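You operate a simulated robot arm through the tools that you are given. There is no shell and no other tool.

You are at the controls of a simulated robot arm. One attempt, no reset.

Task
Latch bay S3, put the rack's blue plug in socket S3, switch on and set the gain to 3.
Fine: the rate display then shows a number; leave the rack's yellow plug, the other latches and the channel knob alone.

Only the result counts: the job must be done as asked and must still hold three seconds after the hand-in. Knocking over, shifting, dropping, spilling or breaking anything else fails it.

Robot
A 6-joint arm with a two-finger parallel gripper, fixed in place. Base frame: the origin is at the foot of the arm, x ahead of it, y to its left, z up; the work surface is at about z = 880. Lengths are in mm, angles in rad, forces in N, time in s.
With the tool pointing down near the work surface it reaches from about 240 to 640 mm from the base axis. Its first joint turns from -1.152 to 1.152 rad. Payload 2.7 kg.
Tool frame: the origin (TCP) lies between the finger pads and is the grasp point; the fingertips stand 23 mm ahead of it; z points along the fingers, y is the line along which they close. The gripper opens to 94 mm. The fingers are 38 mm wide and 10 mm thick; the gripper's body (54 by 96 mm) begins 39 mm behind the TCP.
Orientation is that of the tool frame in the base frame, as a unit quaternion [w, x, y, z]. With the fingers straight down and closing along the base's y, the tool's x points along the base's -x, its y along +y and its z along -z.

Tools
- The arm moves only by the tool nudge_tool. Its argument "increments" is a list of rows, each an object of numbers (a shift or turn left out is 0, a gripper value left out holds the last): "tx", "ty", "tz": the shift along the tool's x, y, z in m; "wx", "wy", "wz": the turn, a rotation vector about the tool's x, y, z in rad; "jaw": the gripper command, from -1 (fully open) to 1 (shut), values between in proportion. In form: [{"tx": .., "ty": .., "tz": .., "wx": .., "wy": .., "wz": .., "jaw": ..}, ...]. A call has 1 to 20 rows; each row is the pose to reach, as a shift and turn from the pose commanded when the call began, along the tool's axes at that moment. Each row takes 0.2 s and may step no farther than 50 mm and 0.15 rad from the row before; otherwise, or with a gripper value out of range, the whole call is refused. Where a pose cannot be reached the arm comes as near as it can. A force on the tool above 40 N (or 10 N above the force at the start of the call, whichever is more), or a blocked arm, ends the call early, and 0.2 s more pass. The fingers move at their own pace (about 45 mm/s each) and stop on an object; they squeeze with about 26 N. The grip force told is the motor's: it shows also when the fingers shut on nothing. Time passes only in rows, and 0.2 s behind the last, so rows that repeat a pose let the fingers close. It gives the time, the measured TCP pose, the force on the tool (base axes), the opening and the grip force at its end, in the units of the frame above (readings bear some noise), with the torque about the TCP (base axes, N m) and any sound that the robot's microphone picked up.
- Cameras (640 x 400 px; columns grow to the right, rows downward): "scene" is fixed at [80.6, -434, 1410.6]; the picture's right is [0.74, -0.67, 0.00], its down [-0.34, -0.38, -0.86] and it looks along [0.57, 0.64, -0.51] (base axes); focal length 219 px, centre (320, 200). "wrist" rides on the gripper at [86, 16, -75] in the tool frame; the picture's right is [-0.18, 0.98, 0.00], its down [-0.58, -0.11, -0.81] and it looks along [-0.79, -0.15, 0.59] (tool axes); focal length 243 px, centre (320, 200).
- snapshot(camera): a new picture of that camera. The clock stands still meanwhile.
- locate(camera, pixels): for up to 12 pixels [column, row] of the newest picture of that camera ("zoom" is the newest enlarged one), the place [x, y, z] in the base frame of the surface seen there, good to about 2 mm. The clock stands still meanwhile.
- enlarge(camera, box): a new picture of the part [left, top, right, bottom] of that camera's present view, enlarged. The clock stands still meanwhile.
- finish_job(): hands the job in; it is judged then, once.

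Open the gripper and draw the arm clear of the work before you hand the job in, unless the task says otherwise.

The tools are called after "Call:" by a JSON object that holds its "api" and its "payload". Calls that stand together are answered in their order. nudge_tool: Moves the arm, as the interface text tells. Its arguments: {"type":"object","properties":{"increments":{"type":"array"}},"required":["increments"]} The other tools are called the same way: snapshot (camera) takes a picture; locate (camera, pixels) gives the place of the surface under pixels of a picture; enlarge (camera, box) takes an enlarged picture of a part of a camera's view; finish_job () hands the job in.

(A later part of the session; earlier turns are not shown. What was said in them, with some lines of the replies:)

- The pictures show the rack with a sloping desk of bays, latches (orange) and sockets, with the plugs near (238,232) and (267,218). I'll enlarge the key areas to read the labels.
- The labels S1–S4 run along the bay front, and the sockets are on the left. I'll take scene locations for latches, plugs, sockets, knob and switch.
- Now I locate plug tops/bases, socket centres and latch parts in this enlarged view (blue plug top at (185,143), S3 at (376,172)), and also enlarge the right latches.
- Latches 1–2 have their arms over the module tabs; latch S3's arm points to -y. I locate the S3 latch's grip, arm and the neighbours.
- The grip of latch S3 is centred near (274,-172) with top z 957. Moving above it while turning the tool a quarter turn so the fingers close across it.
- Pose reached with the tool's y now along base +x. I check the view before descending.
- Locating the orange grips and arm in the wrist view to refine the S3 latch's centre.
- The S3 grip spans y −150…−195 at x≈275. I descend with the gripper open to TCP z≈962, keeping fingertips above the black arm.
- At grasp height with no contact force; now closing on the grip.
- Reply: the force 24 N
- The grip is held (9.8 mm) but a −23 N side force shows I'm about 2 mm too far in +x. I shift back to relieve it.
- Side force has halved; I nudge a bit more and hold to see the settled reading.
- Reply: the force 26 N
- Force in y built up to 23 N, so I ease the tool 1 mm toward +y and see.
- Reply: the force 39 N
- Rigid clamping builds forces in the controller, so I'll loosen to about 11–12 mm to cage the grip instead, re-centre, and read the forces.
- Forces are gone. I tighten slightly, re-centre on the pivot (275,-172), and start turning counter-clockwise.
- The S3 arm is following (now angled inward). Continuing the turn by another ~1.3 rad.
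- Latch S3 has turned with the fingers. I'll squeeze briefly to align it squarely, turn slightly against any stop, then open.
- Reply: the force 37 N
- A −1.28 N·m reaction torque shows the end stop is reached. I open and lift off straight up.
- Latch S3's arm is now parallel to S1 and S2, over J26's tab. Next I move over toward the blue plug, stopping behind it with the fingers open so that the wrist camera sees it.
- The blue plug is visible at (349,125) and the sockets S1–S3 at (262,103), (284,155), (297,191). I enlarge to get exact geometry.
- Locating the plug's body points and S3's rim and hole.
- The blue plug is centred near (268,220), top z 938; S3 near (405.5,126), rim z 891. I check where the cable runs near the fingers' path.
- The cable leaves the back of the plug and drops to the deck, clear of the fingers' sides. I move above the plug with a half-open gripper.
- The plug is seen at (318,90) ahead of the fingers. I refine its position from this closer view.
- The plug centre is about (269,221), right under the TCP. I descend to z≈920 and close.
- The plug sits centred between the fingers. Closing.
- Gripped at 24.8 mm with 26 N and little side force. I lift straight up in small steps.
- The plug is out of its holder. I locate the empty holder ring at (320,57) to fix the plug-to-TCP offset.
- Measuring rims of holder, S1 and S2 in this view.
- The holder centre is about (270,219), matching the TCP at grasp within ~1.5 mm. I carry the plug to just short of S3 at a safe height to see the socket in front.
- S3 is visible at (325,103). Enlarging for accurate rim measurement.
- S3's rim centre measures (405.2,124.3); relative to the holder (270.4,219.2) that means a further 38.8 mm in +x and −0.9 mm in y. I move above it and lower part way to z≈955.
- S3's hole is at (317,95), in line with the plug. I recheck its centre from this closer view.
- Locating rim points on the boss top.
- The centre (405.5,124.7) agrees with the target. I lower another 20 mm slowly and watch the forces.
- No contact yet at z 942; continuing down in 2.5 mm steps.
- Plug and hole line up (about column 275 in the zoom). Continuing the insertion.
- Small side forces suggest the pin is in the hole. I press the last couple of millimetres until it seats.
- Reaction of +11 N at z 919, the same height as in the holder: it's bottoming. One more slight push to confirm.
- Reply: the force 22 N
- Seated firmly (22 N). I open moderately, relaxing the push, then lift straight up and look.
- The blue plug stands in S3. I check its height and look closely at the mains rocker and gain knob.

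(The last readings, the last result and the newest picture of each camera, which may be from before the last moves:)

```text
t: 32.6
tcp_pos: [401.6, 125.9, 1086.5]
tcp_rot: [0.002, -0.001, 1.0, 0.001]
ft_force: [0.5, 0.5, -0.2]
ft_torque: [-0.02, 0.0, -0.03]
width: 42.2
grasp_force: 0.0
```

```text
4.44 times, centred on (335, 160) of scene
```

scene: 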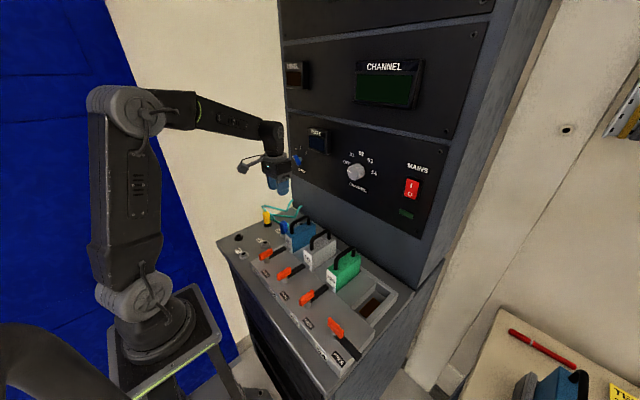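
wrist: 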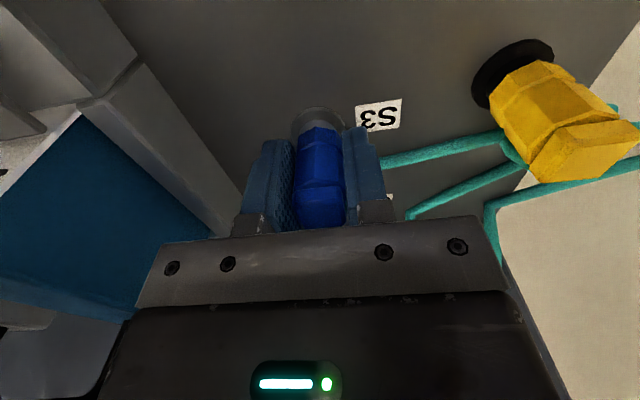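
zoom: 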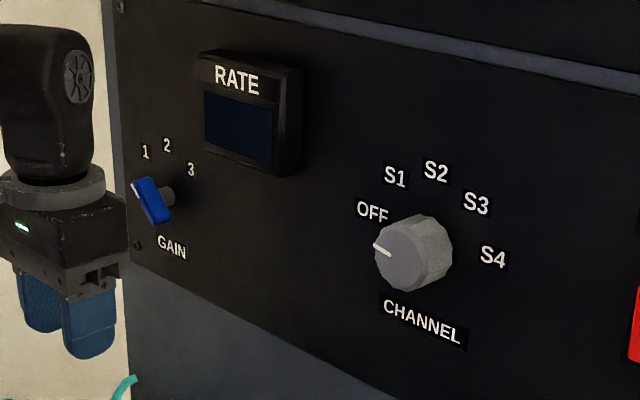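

Plug top is at z 940, seated. The rocker's top "I" edge sticks out (off); I locate points on the knob and its labels now.

Call:
{"api": "locate", "payload": {"camera": "zoom", "pixels": [[137, 186], [150, 200], [162, 215], [143, 205], [160, 222], [152, 182], [172, 195], [146, 152], [167, 146], [191, 170], [170, 240], [172, 215]]}}

Call:
{"api": "enlarge", "payload": {"camera": "scene", "box": [380, 150, 440, 230]}}

```text
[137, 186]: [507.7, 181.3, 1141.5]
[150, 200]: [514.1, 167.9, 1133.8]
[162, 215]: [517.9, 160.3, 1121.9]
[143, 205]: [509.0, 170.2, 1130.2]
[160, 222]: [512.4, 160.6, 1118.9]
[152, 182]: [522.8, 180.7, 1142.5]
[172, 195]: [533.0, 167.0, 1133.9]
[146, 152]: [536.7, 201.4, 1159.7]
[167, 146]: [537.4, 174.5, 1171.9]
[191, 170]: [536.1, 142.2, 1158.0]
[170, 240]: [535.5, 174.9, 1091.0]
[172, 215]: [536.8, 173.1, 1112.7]
```

```text
5.00 times, centred on (410, 190) of scene
```

zoom: 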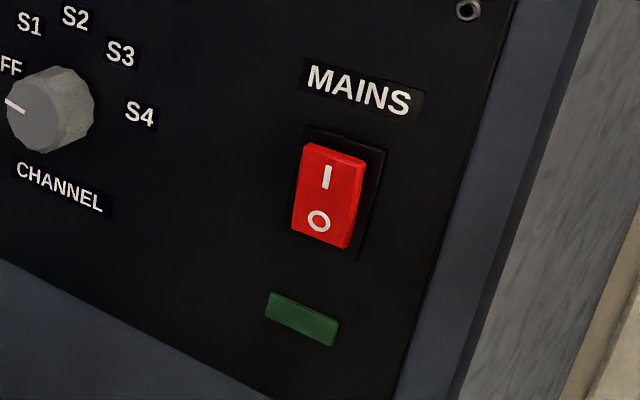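

Gain knob centre ≈ (171,1131) in y,z with pointer at 1 (45° up-left), label 3 at 45° up-right. Now I locate the rocker's corners in the zoomed view.

Call:
{"api": "locate", "payload": {"camera": "zoom", "pixels": [[305, 148], [362, 165], [328, 165], [325, 185], [322, 198], [318, 222], [295, 225], [345, 243], [320, 235], [310, 128], [384, 150], [300, 300]]}}

```text
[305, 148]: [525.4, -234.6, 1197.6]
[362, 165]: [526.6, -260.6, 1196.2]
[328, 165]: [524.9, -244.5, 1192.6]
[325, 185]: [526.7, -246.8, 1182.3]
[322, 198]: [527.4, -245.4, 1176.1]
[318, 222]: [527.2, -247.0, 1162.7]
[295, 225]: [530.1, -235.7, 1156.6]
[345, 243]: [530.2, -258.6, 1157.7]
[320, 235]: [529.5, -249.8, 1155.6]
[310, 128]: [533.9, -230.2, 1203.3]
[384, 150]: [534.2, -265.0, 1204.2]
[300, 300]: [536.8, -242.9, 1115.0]
```

The rocker spans z 1155–1198 at y≈−247; its top edge (x≈525) is the raised "I" end, so it's off. I raise the arm, shut the fingers and pitch the tool to point horizontally at the panel.

Call:
{"api": "nudge_tool", "payload": {"increments": [{"tz": -0.03, "jaw": 1}, {"tx": -0.003, "tz": -0.06, "wy": -0.12}, {"tx": -0.006, "tz": -0.09, "wy": -0.26}, {"tx": -0.01, "tz": -0.109, "wy": -0.4}, {"tx": -0.014, "tz": -0.109, "wy": -0.54}, {"tx": -0.018, "tz": -0.109, "wy": -0.68}, {"tx": -0.022, "tz": -0.109, "wy": -0.82}, {"tx": -0.026, "tz": -0.109, "wy": -0.96}, {"tx": -0.03, "tz": -0.109, "wy": -1.1}, {"tx": -0.034, "tz": -0.109, "wy": -1.24}, {"tx": -0.038, "tz": -0.109, "wy": -1.38}, {"tx": -0.038, "tz": -0.109, "wy": -1.48}, {"tx": -0.038, "tz": -0.109, "wy": -1.5708}, {"tx": -0.038, "tz": -0.109, "wy": -1.5708}]}}

Call:
{"api": "snapshot", "payload": {"camera": "scene"}}

Call:
{"api": "snapshot", "payload": {"camera": "wrist"}}

```text
t: 35.6
tcp_pos: [442.0, 126.5, 1196.2]
tcp_rot: [0.708, -0.001, 0.706, 0.002]
ft_force: [-0.8, 0.3, 0.6]
ft_torque: [-0.02, 0.02, 0.01]
width: 0.1
grasp_force: 25.9
```

```text
taken
```

scene: 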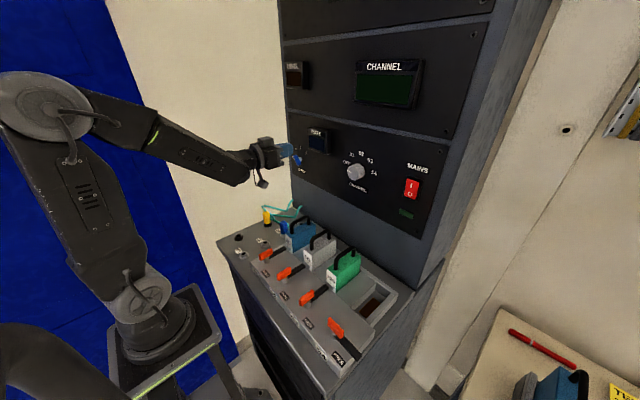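

```text
taken
```

wrist: 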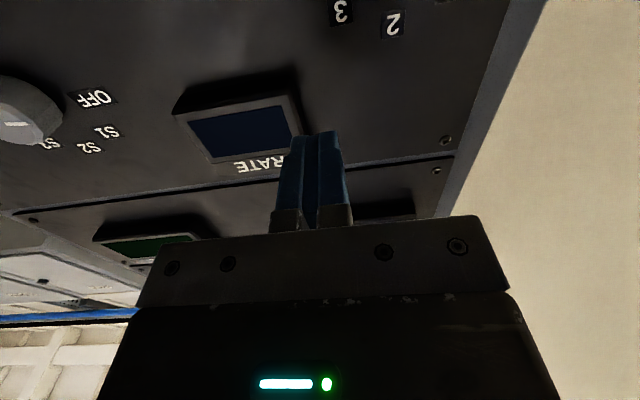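

Tool is horizontal toward the panel. I now traverse at x≈442 to in front of the rocker, rolling 90° so the fingertips form a band 20 mm tall.

Call:
{"api": "nudge_tool", "payload": {"increments": [{"ty": -0.034, "wz": 0.1428}, {"ty": -0.068, "wz": 0.2856}, {"ty": -0.102, "wz": 0.4284}, {"ty": -0.136, "wz": 0.5712}, {"ty": -0.17, "wz": 0.714}, {"ty": -0.204, "wz": 0.8568}, {"ty": -0.238, "wz": 0.9996}, {"ty": -0.272, "wz": 1.1424}, {"ty": -0.306, "wz": 1.2852}, {"ty": -0.34, "wz": 1.428}, {"ty": -0.3735, "tx": 0.002, "wz": 1.5708}, {"ty": -0.3735, "tx": 0.002, "wz": 1.5708}]}}

Call:
{"api": "snapshot", "payload": {"camera": "scene"}}

Call:
{"api": "snapshot", "payload": {"camera": "wrist"}}

```text
t: 38.2
tcp_pos: [441.0, -247.5, 1193.8]
tcp_rot: [0.5, 0.5, 0.499, 0.502]
ft_force: [-0.1, 0.0, 0.2]
ft_torque: [0.01, -0.04, -0.01]
width: 0.0
grasp_force: 26.3
out of reach, approached as far as the arm can: row 1, 2, 3, 4, 5, 6, 7
```

```text
taken
```

scene: 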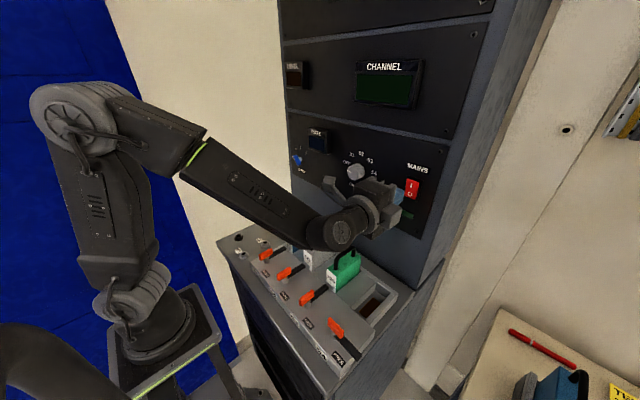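

```text
taken
```

wrist: 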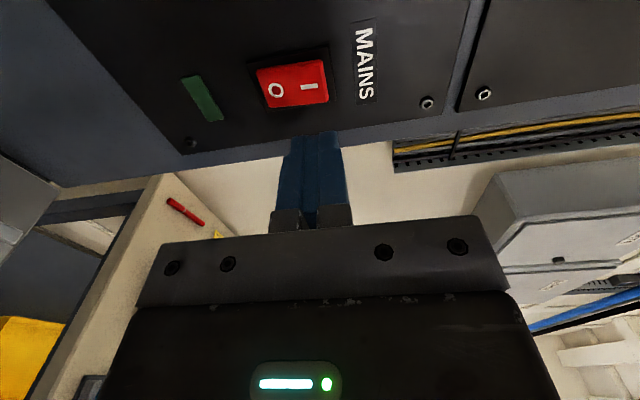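

The fingertips point at the "I" end (310,85) with final pose reached. I check the channel knob and modules were untouched, then approach.

Call:
{"api": "enlarge", "payload": {"camera": "scene", "box": [290, 130, 430, 270]}}

Call:
{"api": "locate", "payload": {"camera": "wrist", "pixels": [[310, 85], [325, 75], [327, 100], [275, 90], [290, 68], [290, 104]]}}

```text
2.86 times, centred on (360, 200) of scene
```

zoom: 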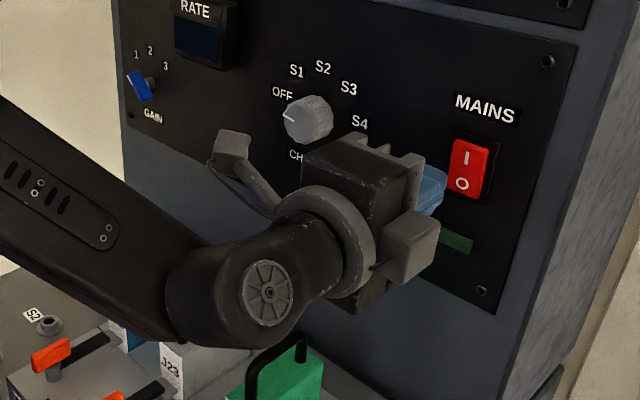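

```text
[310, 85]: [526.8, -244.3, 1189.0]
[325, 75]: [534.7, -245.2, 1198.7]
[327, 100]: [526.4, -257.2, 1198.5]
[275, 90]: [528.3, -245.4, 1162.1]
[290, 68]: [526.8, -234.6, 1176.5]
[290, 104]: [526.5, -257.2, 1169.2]
```

Channel knob still points to OFF. Approaching to fingertip x≈518, then pressing gently in small steps.

Call:
{"api": "nudge_tool", "payload": {"increments": [{"tz": 0.025}, {"tz": 0.045}, {"tz": 0.054}, {"tz": 0.057}, {"tz": 0.06}, {"tz": 0.062}, {"tz": 0.064}, {"tz": 0.064}]}}

Call:
{"api": "snapshot", "payload": {"camera": "wrist"}}

```text
t: 40.0
tcp_pos: [503.7, -247.4, 1192.1]
tcp_rot: [0.498, 0.501, 0.5, 0.502]
ft_force: [-33.9, 5.0, -7.2]
ft_torque: [0.01, 0.53, 0.18]
width: 0.0
grasp_force: 25.5
```

```text
taken
```

wrist: 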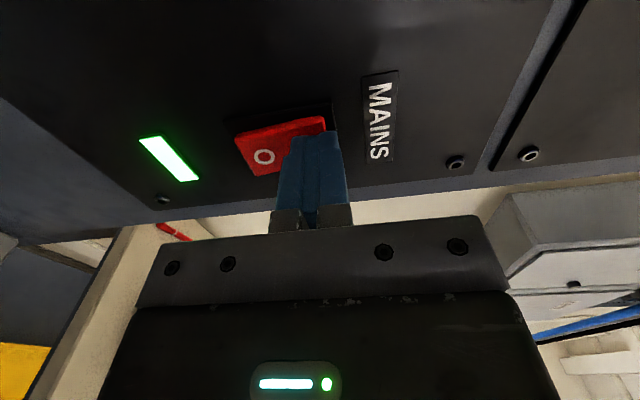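

The green mains lamp at (168,158) lit up: switched on. I back straight off and verify.

Call:
{"api": "nudge_tool", "payload": {"increments": [{"tz": -0.01}, {"tz": -0.04}, {"tz": -0.07}, {"tz": -0.07}]}}

Call:
{"api": "snapshot", "payload": {"camera": "wrist"}}

Call:
{"api": "snapshot", "payload": {"camera": "scene"}}

```text
t: 41.0
tcp_pos: [436.8, -245.7, 1199.7]
tcp_rot: [0.499, 0.499, 0.5, 0.502]
ft_force: [-0.4, -0.8, 0.6]
ft_torque: [-0.01, 0.0, 0.0]
width: 0.2
grasp_force: 25.6
```

```text
taken
```

wrist: 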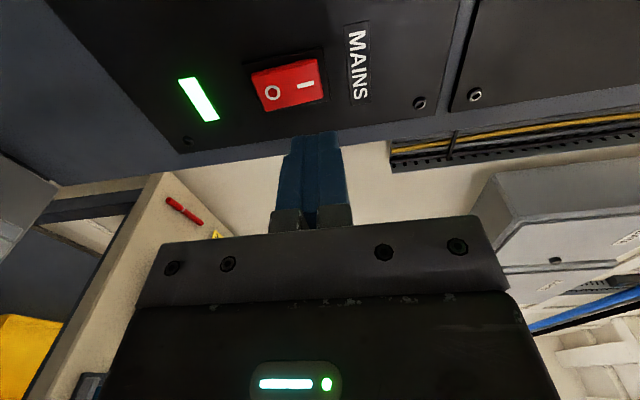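

```text
taken
```

scene: 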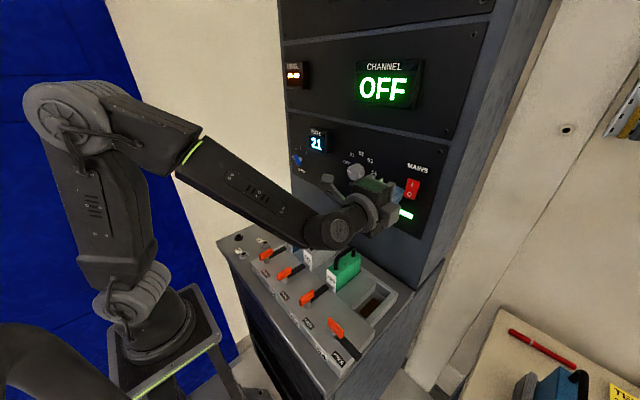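

Mains is on and the rate display already reads 21, channel shows OFF as set. Now I unroll the tool at this spot before traversing back.

Call:
{"api": "nudge_tool", "payload": {"increments": [{"wz": -0.1428}, {"wz": -0.2856}, {"wz": -0.4284}, {"wz": -0.5712}, {"wz": -0.714}, {"wz": -0.8568}, {"wz": -0.9996}, {"wz": -1.1424}, {"wz": -1.2852}, {"wz": -1.428}, {"wz": -1.5708}, {"wz": -1.5708}]}}

```text
t: 43.6
tcp_pos: [437.7, -247.9, 1194.1]
tcp_rot: [0.707, -0.002, 0.707, 0.002]
ft_force: [0.1, 0.1, 0.1]
ft_torque: [-0.01, 0.03, -0.01]
width: 0.2
grasp_force: 26.0
```

Now traversing back toward the gain knob with the tool dipped 45° through the middle (to stay inside reach), then levelling at y≈171, z≈1131.

Call:
{"api": "nudge_tool", "payload": {"increments": [{"wy": 0.13, "ty": 0.015}, {"wy": 0.26, "ty": 0.03}, {"wy": 0.39, "ty": 0.05}, {"wy": 0.52, "ty": 0.07}, {"wy": 0.65, "ty": 0.09}, {"wy": 0.785, "ty": 0.11}, {"wy": 0.785, "ty": 0.155}, {"wy": 0.785, "ty": 0.2}, {"wy": 0.785, "ty": 0.245}, {"wy": 0.785, "ty": 0.29}, {"wy": 0.785, "ty": 0.335}, {"wy": 0.785, "ty": 0.375}, {"wy": 0.785, "ty": 0.39}, {"wy": 0.65, "ty": 0.395, "tx": 0.01}, {"wy": 0.52, "ty": 0.4, "tx": 0.02}, {"wy": 0.39, "ty": 0.405, "tx": 0.03}, {"wy": 0.26, "ty": 0.41, "tx": 0.04}, {"wy": 0.13, "ty": 0.415, "tx": 0.05}, {"wy": 0.0, "ty": 0.419, "tx": 0.063}, {"wy": 0.0, "ty": 0.419, "tx": 0.063}]}}

Call:
{"api": "snapshot", "payload": {"camera": "scene"}}

Call:
{"api": "snapshot", "payload": {"camera": "wrist"}}

```text
t: 47.8
tcp_pos: [436.6, 171.2, 1132.7]
tcp_rot: [0.708, -0.001, 0.706, 0.002]
ft_force: [-0.3, 0.4, 0.4]
ft_torque: [-0.03, 0.0, -0.01]
width: 0.0
grasp_force: 25.8
out of reach, approached as far as the arm can: row 9, 10, 11, 12, 13, 14, 15
```

```text
taken
```

scene: 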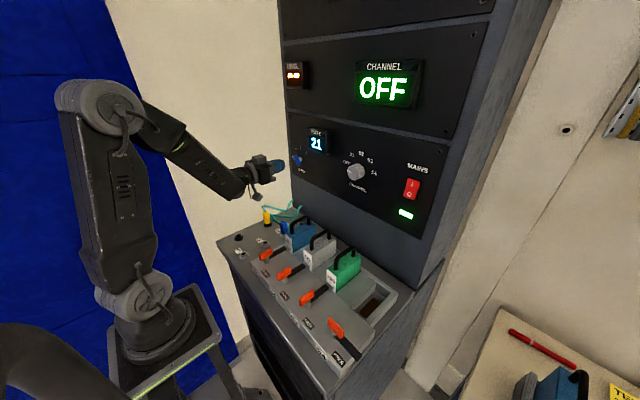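

```text
taken
```

wrist: 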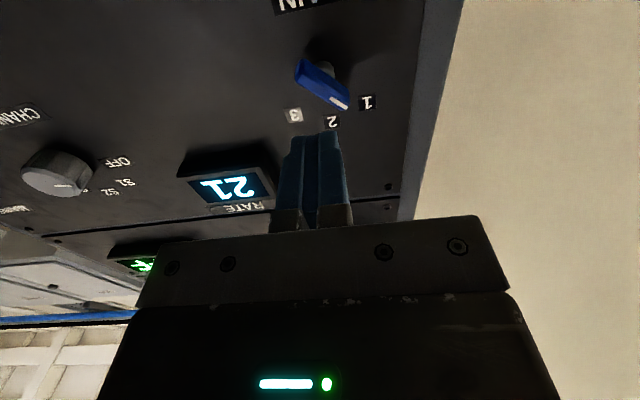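

All is well: pose reached and knob visible at (323,85) with its white mark toward 1. I enlarge and locate the knob's ends.

Call:
{"api": "enlarge", "payload": {"camera": "wrist", "box": [270, 40, 390, 140]}}

```text
4.00 times, centred on (330, 90) of wrist
```

zoom: 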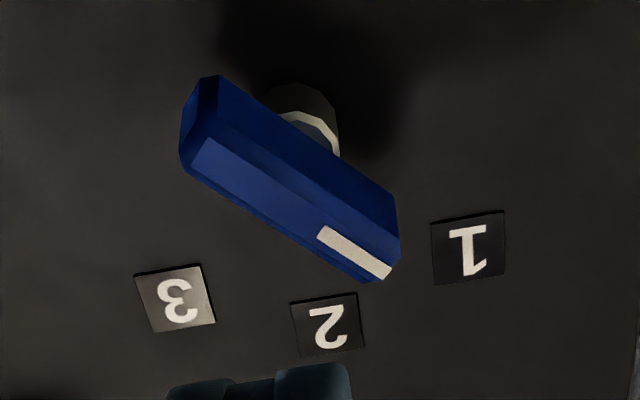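

Locating corners of the knob bar's front face and its shaft.

Call:
{"api": "locate", "payload": {"camera": "zoom", "pixels": [[205, 140], [190, 165], [225, 180], [290, 190], [300, 220], [385, 265], [365, 280], [398, 240], [210, 85], [300, 140], [325, 140], [270, 200]]}}

```text
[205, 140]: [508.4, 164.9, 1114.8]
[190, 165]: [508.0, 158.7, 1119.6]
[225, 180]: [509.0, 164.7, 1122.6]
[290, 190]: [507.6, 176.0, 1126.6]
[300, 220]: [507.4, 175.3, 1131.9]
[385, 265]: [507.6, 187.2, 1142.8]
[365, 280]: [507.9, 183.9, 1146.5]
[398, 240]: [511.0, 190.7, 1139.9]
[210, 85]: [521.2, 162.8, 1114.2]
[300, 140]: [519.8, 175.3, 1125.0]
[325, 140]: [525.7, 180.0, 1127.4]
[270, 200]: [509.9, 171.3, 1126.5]
```

Knob centre is about (174,1131), bar 9 mm wide and 37 mm long at x 508–521. I roll −45°, open to ~36 mm and approach to x≈470.

Call:
{"api": "nudge_tool", "payload": {"increments": [{"ty": 0.003, "tx": 0.0015, "wz": -0.14, "jaw": 0.2}, {"ty": 0.003, "tx": 0.0015, "wz": -0.28}, {"ty": 0.003, "tx": 0.0015, "wz": -0.42}, {"ty": 0.003, "tx": 0.0015, "wz": -0.56}, {"ty": 0.003, "tx": 0.0015, "wz": -0.7}, {"ty": 0.003, "tx": 0.0015, "wz": -0.7854}, {"ty": 0.003, "tx": 0.0015, "tz": 0.03, "wz": -0.7854}, {"ty": 0.003, "tx": 0.0015, "tz": 0.03, "wz": -0.7854}]}}

Call:
{"api": "snapshot", "payload": {"camera": "wrist"}}

Call:
{"api": "enlarge", "payload": {"camera": "scene", "box": [230, 120, 350, 220]}}

```text
t: 49.6
tcp_pos: [465.4, 174.3, 1129.5]
tcp_rot: [0.654, -0.271, 0.653, -0.27]
ft_force: [0.2, 0.5, -0.5]
ft_torque: [-0.02, 0.03, -0.01]
width: 37.7
grasp_force: 0.1
```

```text
taken
```

wrist: 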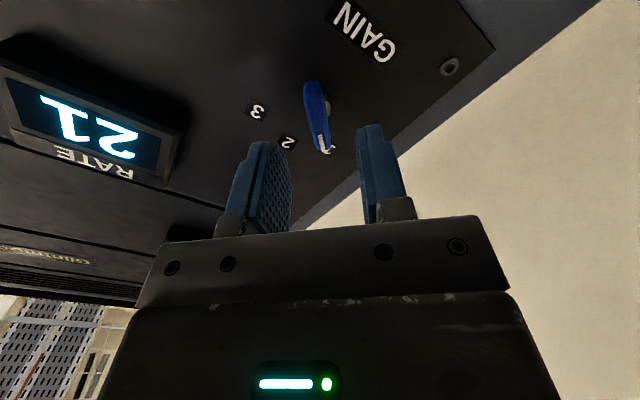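

```text
4.00 times, centred on (290, 170) of scene
```

zoom: 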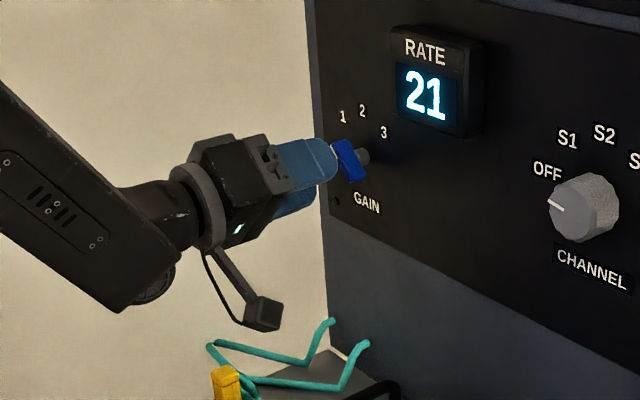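

The bar lies between and parallel to the fingers. Advancing to TCP x≈502.

Call:
{"api": "nudge_tool", "payload": {"increments": [{"tz": 0.015}, {"tz": 0.028}, {"tz": 0.036}, {"tz": 0.036}]}}

Call:
{"api": "snapshot", "payload": {"camera": "wrist"}}

```text
t: 50.6
tcp_pos: [501.8, 173.8, 1129.6]
tcp_rot: [0.654, -0.27, 0.653, -0.27]
ft_force: [0.0, 0.7, 0.6]
ft_torque: [0.04, 0.01, -0.01]
width: 37.7
grasp_force: 0.1
```

```text
taken
```

wrist: 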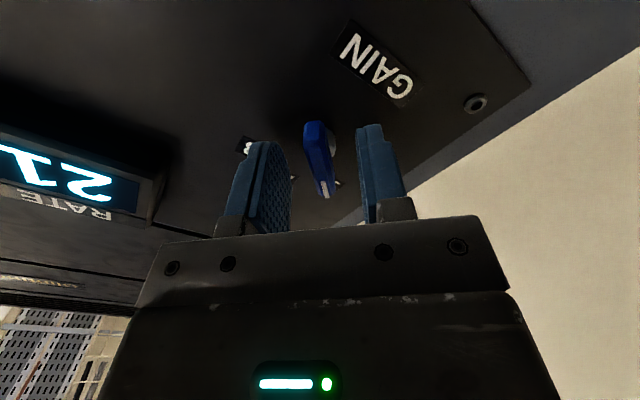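

Centred. I close to about 11 mm to cage the bar and check the forces.

Call:
{"api": "nudge_tool", "payload": {"increments": [{"jaw": 0.78}, {"jaw": 0.78}, {"jaw": 0.78}, {"jaw": 0.78}]}}

Call:
{"api": "snapshot", "payload": {"camera": "wrist"}}

```text
t: 51.6
tcp_pos: [501.0, 174.6, 1129.9]
tcp_rot: [0.654, -0.27, 0.653, -0.269]
ft_force: [0.4, -0.4, -0.7]
ft_torque: [0.03, 0.0, -0.03]
width: 10.6
grasp_force: 0.7
```

```text
taken
```

wrist: 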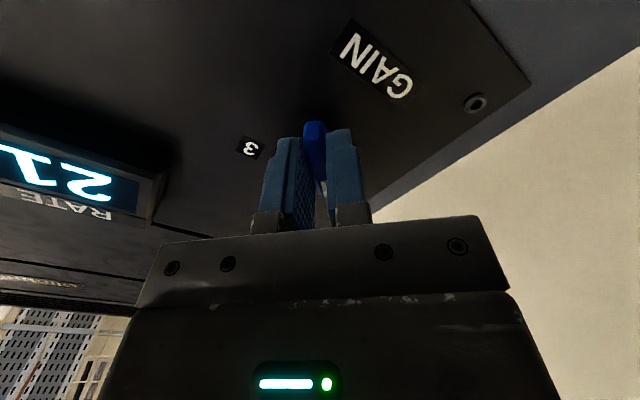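

The bar is caged without load. Turning clockwise (as seen facing the panel) by 45° first.

Call:
{"api": "nudge_tool", "payload": {"increments": [{"wz": 0.13}, {"wz": 0.26}, {"wz": 0.39}, {"wz": 0.52}, {"wz": 0.65}, {"wz": 0.7854}, {"wz": 0.7854}]}}

Call:
{"api": "snapshot", "payload": {"camera": "scene"}}

Call:
{"api": "snapshot", "payload": {"camera": "wrist"}}

```text
t: 53.2
tcp_pos: [501.6, 175.5, 1130.3]
tcp_rot: [0.707, 0.0, 0.707, 0.002]
ft_force: [-0.1, 0.4, 1.0]
ft_torque: [-0.01, 0.01, -0.01]
width: 10.5
grasp_force: 0.6
```

```text
taken
```

scene: 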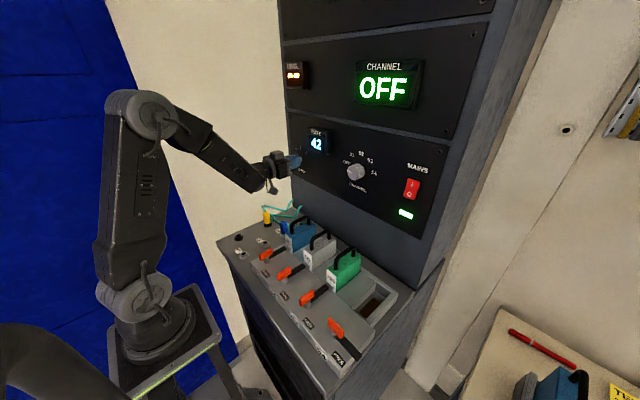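

```text
taken
```

wrist: 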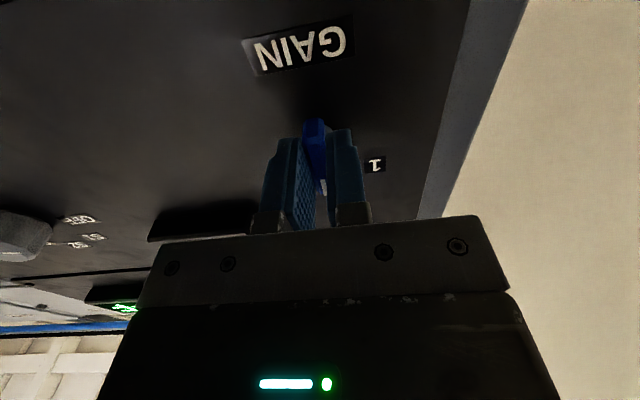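

Rate reads 42, i.e. gain 2. Turning another 45° to position 3.

Call:
{"api": "nudge_tool", "payload": {"increments": [{"wz": 0.13}, {"wz": 0.26}, {"wz": 0.39}, {"wz": 0.52}, {"wz": 0.65}, {"wz": 0.7854}, {"wz": 0.8}, {"wz": 0.8}]}}

Call:
{"api": "enlarge", "payload": {"camera": "scene", "box": [260, 110, 380, 210]}}

Call:
{"api": "snapshot", "payload": {"camera": "wrist"}}

```text
t: 53.9
tcp_pos: [502.2, 181.3, 1138.7]
tcp_rot: [0.691, 0.106, 0.712, 0.072]
ft_force: [-9.4, -30.0, -3.1]
ft_torque: [-0.2, -0.47, -0.39]
width: 23.6
grasp_force: 15.3
out of reach, approached as far as the arm can: row 2, 3
stopped in row 3: the force on the tool passed its limit at 60 N (the readings are from after the stop); the commanded pose is now the measured one
```

```text
4.00 times, centred on (320, 160) of scene
```

zoom: 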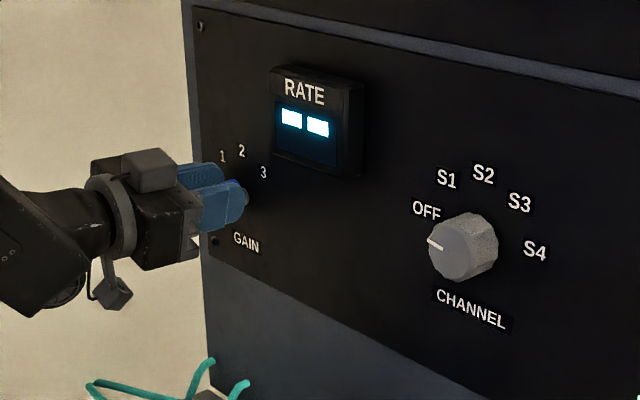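

```text
taken
```

wrist: 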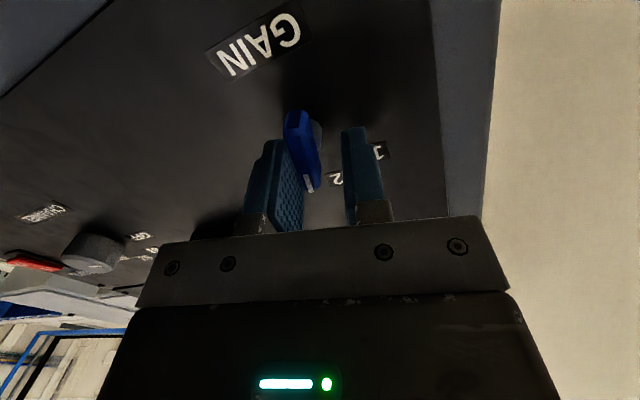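

The arm hit a joint limit and deviated: 30 N and fingers forced to 23.6 mm. I open the fingers to release the load, then look before retreating.

Call:
{"api": "nudge_tool", "payload": {"increments": [{"jaw": 0.1}, {"jaw": 0.1}, {"jaw": 0.1}]}}

Call:
{"api": "snapshot", "payload": {"camera": "wrist"}}

Call:
{"api": "enlarge", "payload": {"camera": "scene", "box": [260, 110, 380, 210]}}

```text
t: 54.6
tcp_pos: [503.6, 185.3, 1138.7]
tcp_rot: [0.691, 0.1, 0.712, 0.077]
ft_force: [0.1, -0.2, -0.2]
ft_torque: [-0.03, -0.03, 0.01]
width: 42.4
grasp_force: 0.2
```

```text
taken
```

wrist: 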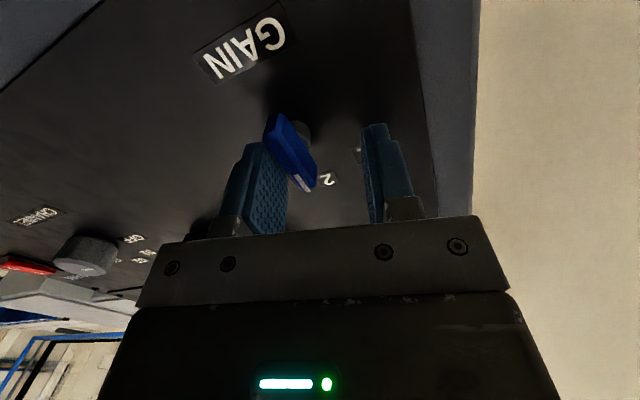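

```text
4.00 times, centred on (320, 160) of scene
```

zoom: 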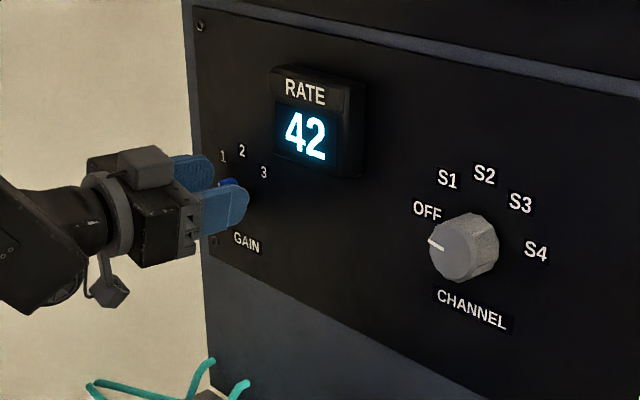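

The knob sprang back to detent 2 (rate 42), nothing damaged. I recentre over the knob, then withdraw and level the roll at a safe distance.

Call:
{"api": "nudge_tool", "payload": {"increments": [{"ty": -0.006, "tx": 0.002}, {"ty": -0.012, "tx": 0.005}, {"ty": -0.012, "tx": 0.005, "tz": -0.02}, {"ty": -0.012, "tx": 0.005, "tz": -0.05}, {"ty": -0.012, "tx": 0.005, "tz": -0.07}, {"ty": -0.012, "tx": 0.005, "tz": -0.07}]}}

Call:
{"api": "snapshot", "payload": {"camera": "scene"}}

Call:
{"api": "enlarge", "payload": {"camera": "scene", "box": [100, 60, 340, 260]}}

```text
t: 56.0
tcp_pos: [432.6, 180.5, 1135.4]
tcp_rot: [0.69, 0.101, 0.713, 0.073]
ft_force: [0.3, 0.9, -0.7]
ft_torque: [0.0, 0.0, -0.01]
width: 41.8
grasp_force: 0.0
out of reach, approached as far as the arm can: row 2, 3, 4
```

```text
taken
```

scene: 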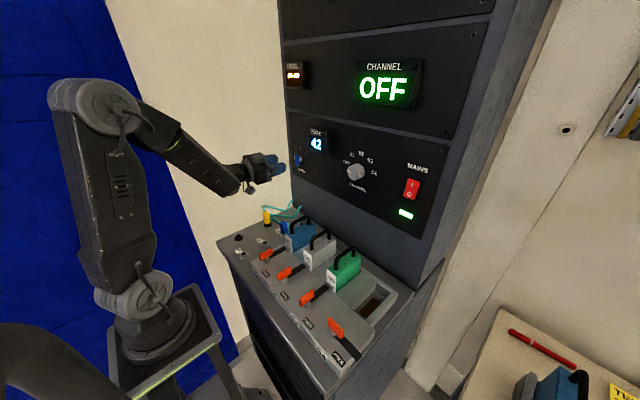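

```text
2.00 times, centred on (220, 160) of scene
```

zoom: 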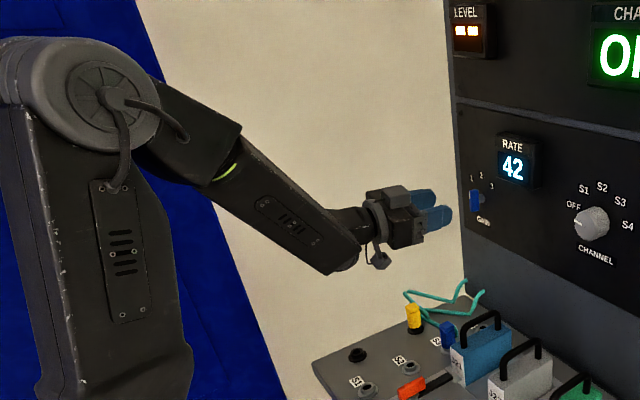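

The gripper is clear and the knob points to 2. I test how far the roll can go positive here, in free space.

Call:
{"api": "nudge_tool", "payload": {"increments": [{"tz": -0.01, "wz": 0.13}, {"tz": -0.01, "wz": 0.26}, {"tz": -0.01, "wz": 0.39}, {"tz": -0.01, "wz": 0.53}, {"tz": -0.01, "wz": 0.53}]}}

```text
t: 57.2
tcp_pos: [405.6, 219.4, 1252.4]
tcp_rot: [0.64, 0.286, 0.674, 0.234]
ft_force: [-0.1, 0.2, -0.5]
ft_torque: [0.0, 0.0, 0.01]
width: 42.5
grasp_force: 0.1
out of reach, approached as far as the arm can: row 1, 2, 3, 4, 5
```

In free space the arm had to deviate a lot, so positive roll is limited here. I turn back to roll 0 to try the opposite direction (the bar is symmetric, so −180° also fits).

Call:
{"api": "nudge_tool", "payload": {"increments": [{"wz": -0.13}, {"wz": -0.26}, {"wz": -0.39}, {"wz": -0.52}, {"wz": -0.65}, {"wz": -0.78}, {"wz": -0.78}]}}

```text
t: 58.9
tcp_pos: [403.2, 217.5, 1256.7]
tcp_rot: [0.681, 0.007, 0.732, -0.028]
ft_force: [0.4, 0.8, 0.6]
ft_torque: [0.03, -0.01, 0.0]
width: 42.2
grasp_force: 0.0
```

I return to the standoff in front of the knob with roll 0 and exact alignment.

Call:
{"api": "nudge_tool", "payload": {"increments": [{"tx": 0.025, "ty": -0.0076, "tz": 0.0, "wx": -0.01, "wy": -0.0144, "wz": 0.006}, {"tx": 0.05, "ty": -0.0152, "tz": 0.01, "wx": -0.02, "wy": -0.0288, "wz": 0.012}, {"tx": 0.075, "ty": -0.0228, "tz": 0.02, "wx": -0.03, "wy": -0.0432, "wz": 0.018}, {"tx": 0.1, "ty": -0.0304, "tz": 0.03, "wx": -0.04, "wy": -0.0576, "wz": 0.024}, {"tx": 0.125, "ty": -0.038, "tz": 0.038, "wx": -0.05, "wy": -0.072, "wz": 0.03}, {"tx": 0.125, "ty": -0.038, "tz": 0.038, "wx": -0.05, "wy": -0.072, "wz": 0.03}]}}

```text
t: 60.2
tcp_pos: [432.7, 173.2, 1131.2]
tcp_rot: [0.707, 0.0, 0.707, 0.001]
ft_force: [0.3, 1.2, -0.4]
ft_torque: [0.0, 0.01, 0.01]
width: 42.4
grasp_force: 0.0
```

Back at standoff with an exact pose. Now I roll negatively toward −180° and watch for reach flags.

Call:
{"api": "nudge_tool", "payload": {"increments": [{"wz": -0.1428}, {"wz": -0.2856}, {"wz": -0.4284}, {"wz": -0.5712}, {"wz": -0.714}, {"wz": -0.8568}, {"wz": -0.9996}, {"wz": -1.1424}, {"wz": -1.2852}, {"wz": -1.428}, {"wz": -1.5708}, {"wz": -1.5708}]}}

```text
t: 62.9
tcp_pos: [430.0, 175.0, 1130.7]
tcp_rot: [0.501, -0.499, 0.5, -0.5]
ft_force: [0.5, -0.4, 0.0]
ft_torque: [0.03, 0.01, 0.0]
width: 42.3
grasp_force: 0.0
```

No flags at −90°. Continuing to −180°.

Call:
{"api": "nudge_tool", "payload": {"increments": [{"wz": -0.1428}, {"wz": -0.2856}, {"wz": -0.4284}, {"wz": -0.5712}, {"wz": -0.714}, {"wz": -0.8568}, {"wz": -0.9996}, {"wz": -1.1424}, {"wz": -1.2852}, {"wz": -1.428}, {"wz": -1.5708}, {"wz": -1.5708}]}}

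Call:
{"api": "snapshot", "payload": {"camera": "wrist"}}

Call:
{"api": "enlarge", "payload": {"camera": "scene", "box": [200, 90, 380, 230]}}

```text
t: 65.5
tcp_pos: [430.5, 173.6, 1131.4]
tcp_rot: [0.0, 0.707, -0.001, 0.708]
ft_force: [0.1, -0.3, 0.3]
ft_torque: [0.02, 0.02, -0.01]
width: 42.2
grasp_force: 0.1
```

```text
taken
```

wrist: 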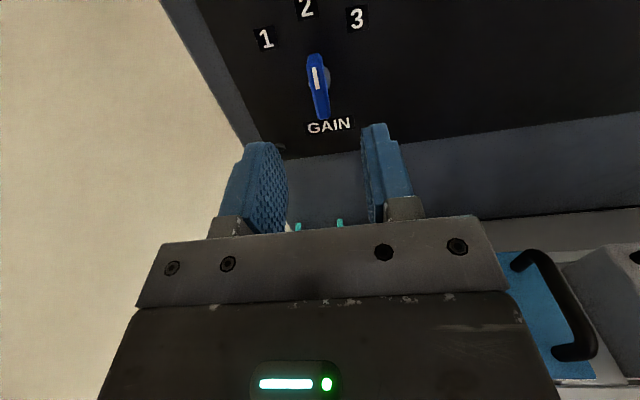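

```text
2.86 times, centred on (290, 160) of scene
```

zoom: 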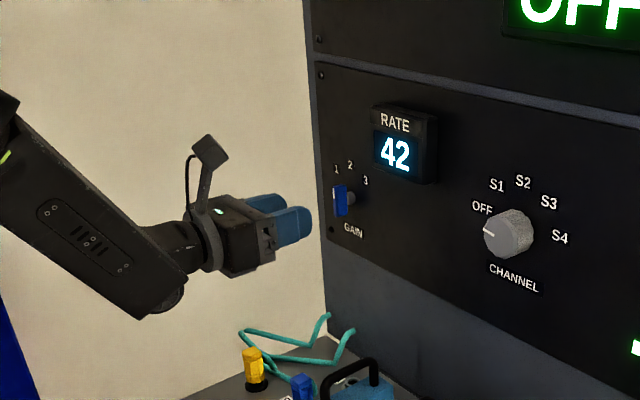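

−180° is reachable, and the view is now upright with the knob at 2. I locate the bar again for alignment.

Call:
{"api": "locate", "payload": {"camera": "wrist", "pixels": [[316, 62], [318, 85], [322, 112], [310, 85], [325, 85]]}}

Call:
{"api": "enlarge", "payload": {"camera": "wrist", "box": [270, 20, 380, 130]}}

```text
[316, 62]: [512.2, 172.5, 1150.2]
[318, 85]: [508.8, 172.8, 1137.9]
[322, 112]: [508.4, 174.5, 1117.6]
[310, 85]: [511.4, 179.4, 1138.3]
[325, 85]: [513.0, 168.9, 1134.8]
```

```text
3.64 times, centred on (325, 75) of wrist
```

zoom: 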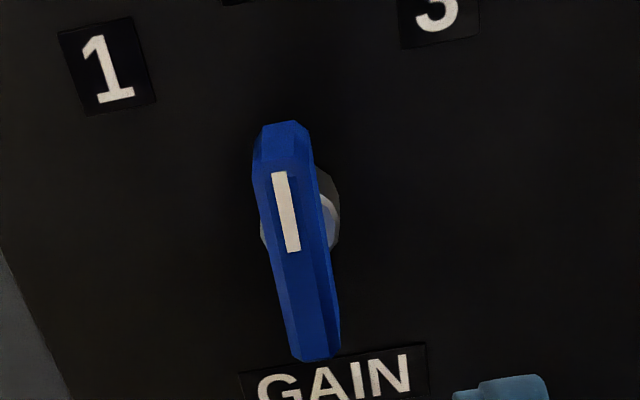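

Bar centred at (174,1132), in line with the TCP. Advancing halfway to confirm no reach flag.

Call:
{"api": "nudge_tool", "payload": {"increments": [{"tz": 0.02}, {"tz": 0.04}, {"tz": 0.04}]}}

```text
t: 66.2
tcp_pos: [469.6, 174.5, 1131.1]
tcp_rot: [0.0, 0.707, -0.002, 0.707]
ft_force: [-0.6, 0.2, -0.3]
ft_torque: [-0.04, 0.01, 0.02]
width: 42.3
grasp_force: 0.0
```

No flag and on target. Advancing the remaining ~31 mm.

Call:
{"api": "nudge_tool", "payload": {"increments": [{"tz": 0.01}, {"tz": 0.02}, {"tz": 0.031}, {"tz": 0.031}]}}

Call:
{"api": "snapshot", "payload": {"camera": "wrist"}}

```text
t: 67.2
tcp_pos: [500.7, 173.3, 1132.5]
tcp_rot: [-0.001, 0.707, 0.0, 0.707]
ft_force: [0.8, 0.3, 0.6]
ft_torque: [0.01, 0.01, 0.0]
width: 42.4
grasp_force: 0.1
```

```text
taken
```

wrist: 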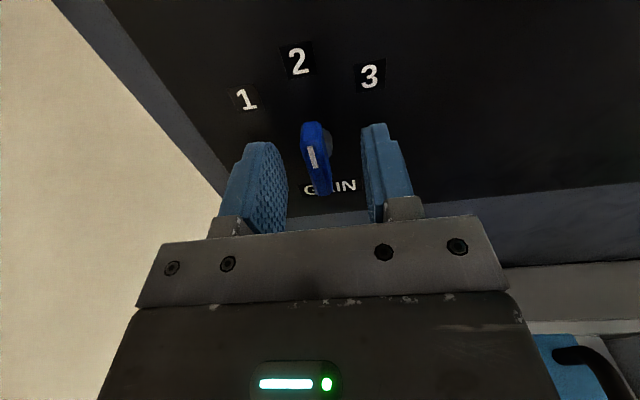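

The bar is centred between the fingers. I cage it and start turning clockwise toward 3.

Call:
{"api": "nudge_tool", "payload": {"increments": [{"jaw": 0.78}, {"jaw": 0.78}, {"jaw": 0.78}, {"jaw": 0.78}, {"wz": 0.1}, {"wz": 0.2}, {"wz": 0.2}]}}

```text
t: 68.8
tcp_pos: [500.9, 174.1, 1132.1]
tcp_rot: [-0.071, 0.703, -0.073, 0.704]
ft_force: [-0.9, 2.4, 1.3]
ft_torque: [-0.01, 0.0, 0.06]
width: 11.4
grasp_force: 1.7
```

Smooth, no flag. Turning the remaining ~0.6 rad.

Call:
{"api": "nudge_tool", "payload": {"increments": [{"wz": 0.12}, {"wz": 0.24}, {"wz": 0.36}, {"wz": 0.48}, {"wz": 0.585}, {"wz": 0.62}, {"wz": 0.62}]}}

Call:
{"api": "snapshot", "payload": {"camera": "wrist"}}

Call:
{"api": "enlarge", "payload": {"camera": "scene", "box": [260, 110, 380, 210]}}

```text
t: 70.5
tcp_pos: [500.4, 174.1, 1130.5]
tcp_rot: [-0.283, 0.648, -0.283, 0.648]
ft_force: [0.3, -0.5, -0.4]
ft_torque: [-0.18, 0.08, -0.07]
width: 11.4
grasp_force: 5.1
```

```text
taken
```

wrist: 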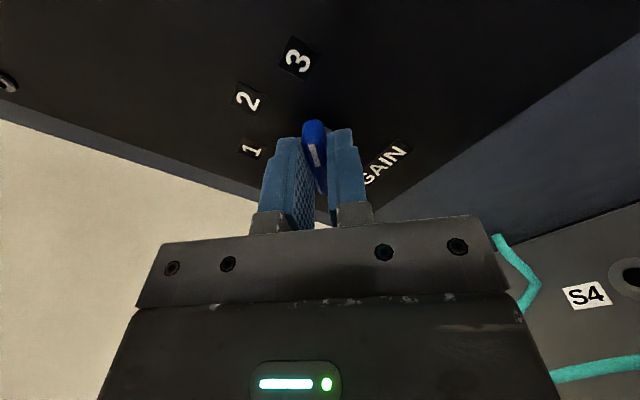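

```text
4.00 times, centred on (320, 160) of scene
```

zoom: 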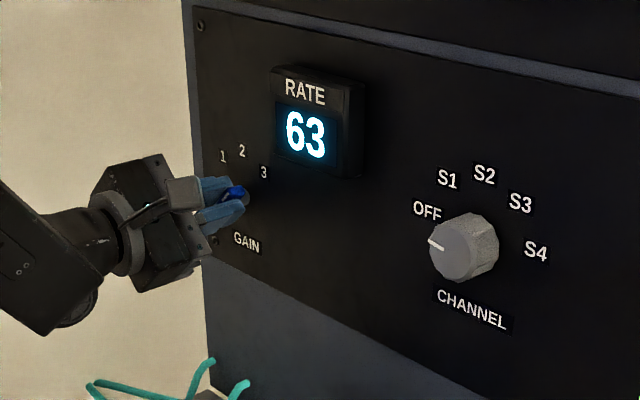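

Rate reads 63: gain is at 3. I ease back a touch, open the fingers and withdraw straight out.

Call:
{"api": "nudge_tool", "payload": {"increments": [{"wz": -0.035}, {"wz": -0.035, "jaw": 0.1}, {"wz": -0.035, "jaw": 0.1}, {"wz": -0.035, "jaw": 0.1}, {"wz": -0.035, "jaw": 0.1}]}}

Call:
{"api": "snapshot", "payload": {"camera": "wrist"}}

```text
t: 71.7
tcp_pos: [500.6, 173.9, 1129.6]
tcp_rot: [-0.272, 0.652, -0.271, 0.653]
ft_force: [-0.4, -0.2, -0.1]
ft_torque: [0.04, 0.05, -0.02]
width: 42.3
grasp_force: 0.0
```

```text
taken
```

wrist: 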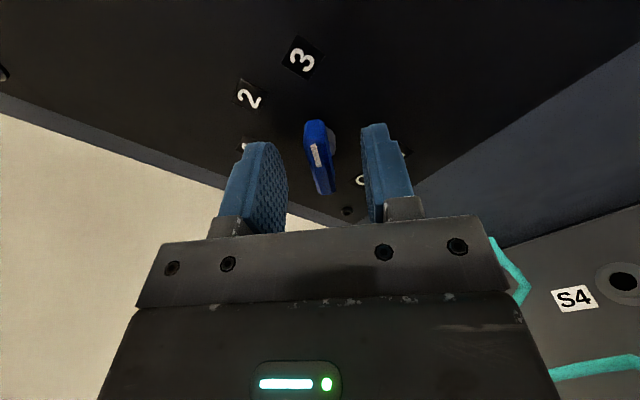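

The fingers are clear on both sides of the bar. Withdrawing along −x.

Call:
{"api": "nudge_tool", "payload": {"increments": [{"tz": -0.025}, {"tz": -0.05}, {"tz": -0.075}, {"tz": -0.09}, {"tz": -0.09}]}}

Call:
{"api": "snapshot", "payload": {"camera": "scene"}}

Call:
{"api": "enlarge", "payload": {"camera": "scene", "box": [220, 50, 440, 230]}}

Call:
{"api": "enlarge", "payload": {"camera": "scene", "box": [210, 190, 410, 390]}}

```text
t: 72.8
tcp_pos: [411.4, 174.7, 1131.2]
tcp_rot: [-0.272, 0.652, -0.272, 0.653]
ft_force: [-0.5, -0.5, -0.1]
ft_torque: [0.0, -0.02, -0.01]
width: 42.3
grasp_force: 0.0
```

```text
taken
```

scene: 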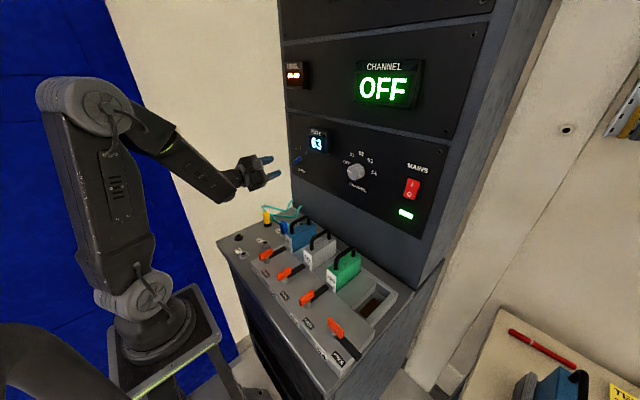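

```text
2.22 times, centred on (330, 140) of scene
```

zoom: 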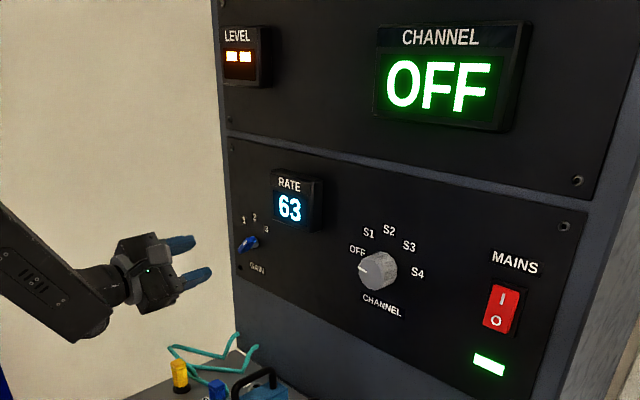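

```text
2.00 times, centred on (310, 290) of scene
```

zoom: 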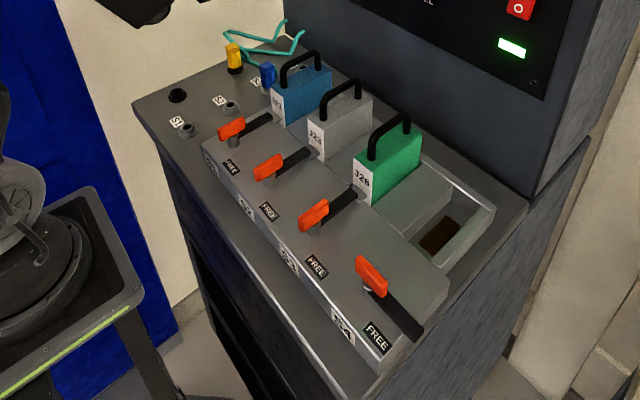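

Everything reads as wanted: rate 63, mains lit, channel OFF, yellow plug in place. I verify latch S3's angle and the plug's seat by location, and open the gripper fully while backing off a bit more.

Call:
{"api": "locate", "payload": {"camera": "zoom", "pixels": [[303, 222], [325, 205], [345, 197], [258, 175], [278, 162], [303, 154], [267, 66], [232, 47]]}}

Call:
{"api": "nudge_tool", "payload": {"increments": [{"tz": -0.02, "jaw": -1}, {"tz": -0.04, "jaw": -1}, {"tz": -0.04, "jaw": -1}, {"tz": -0.04, "jaw": -1}]}}

Call:
{"api": "enlarge", "payload": {"camera": "scene", "box": [240, 190, 360, 330]}}

```text
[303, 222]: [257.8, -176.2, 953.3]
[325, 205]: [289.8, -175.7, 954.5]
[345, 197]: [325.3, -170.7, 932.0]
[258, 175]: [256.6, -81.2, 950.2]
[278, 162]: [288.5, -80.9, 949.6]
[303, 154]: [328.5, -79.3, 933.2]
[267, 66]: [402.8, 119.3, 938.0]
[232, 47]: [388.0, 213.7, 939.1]
```

```text
t: 73.8
tcp_pos: [372.2, 175.7, 1130.3]
tcp_rot: [-0.272, 0.653, -0.272, 0.653]
ft_force: [-0.8, -0.4, 0.8]
ft_torque: [-0.02, 0.0, 0.0]
width: 93.8
grasp_force: 0.0
```

```text
2.86 times, centred on (300, 260) of scene
```

zoom: 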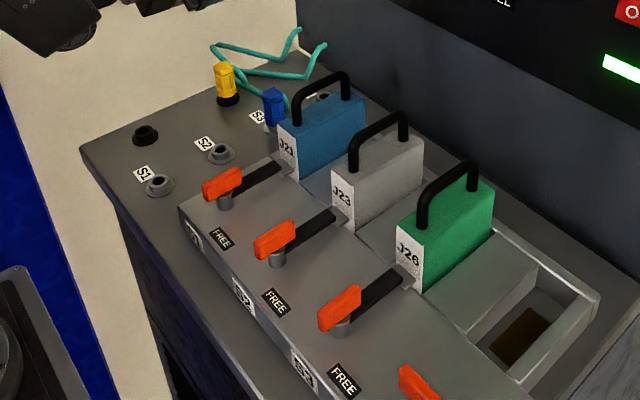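

Latch S3 is parallel to S1 and S2, and the blue plug top is at z 938 in S3. The yellow plug is untouched, the rate shows 63 at gain 3, and the arm is clear with the gripper open. Handing in.

Call:
{"api": "finish_job", "payload": {}}

```text
The job is handed in.
```

I handed the job in. Bay S3 is latched, the blue plug is seated in S3, the mains is on and the gain is at 3. The rate display read 63 in the last pictures before hand-in.

- **Latch S3:** its arm sits over J26's tab, parallel with the S1 and S2 latches. I turned it until it met the stop.
- **Blue plug:** it bottomed out in S3, and its top is at the same height as it was in the holder.
- **Left alone:** the yellow plug is still in its holder, the channel knob is still at OFF, and the other latches look unmoved.

While I was turning the gain from 2 to 3, the arm ran past its reach and the force on the tool tripped the limit at 60 N. The knob sprang back to 2 and I saw no damage. I withdrew, rolled the gripper half a turn the other way and finished the turn from there.

The arm also strayed from its planned path twice while crossing in front of the panel. I saw nothing disturbed in the pictures afterwards.
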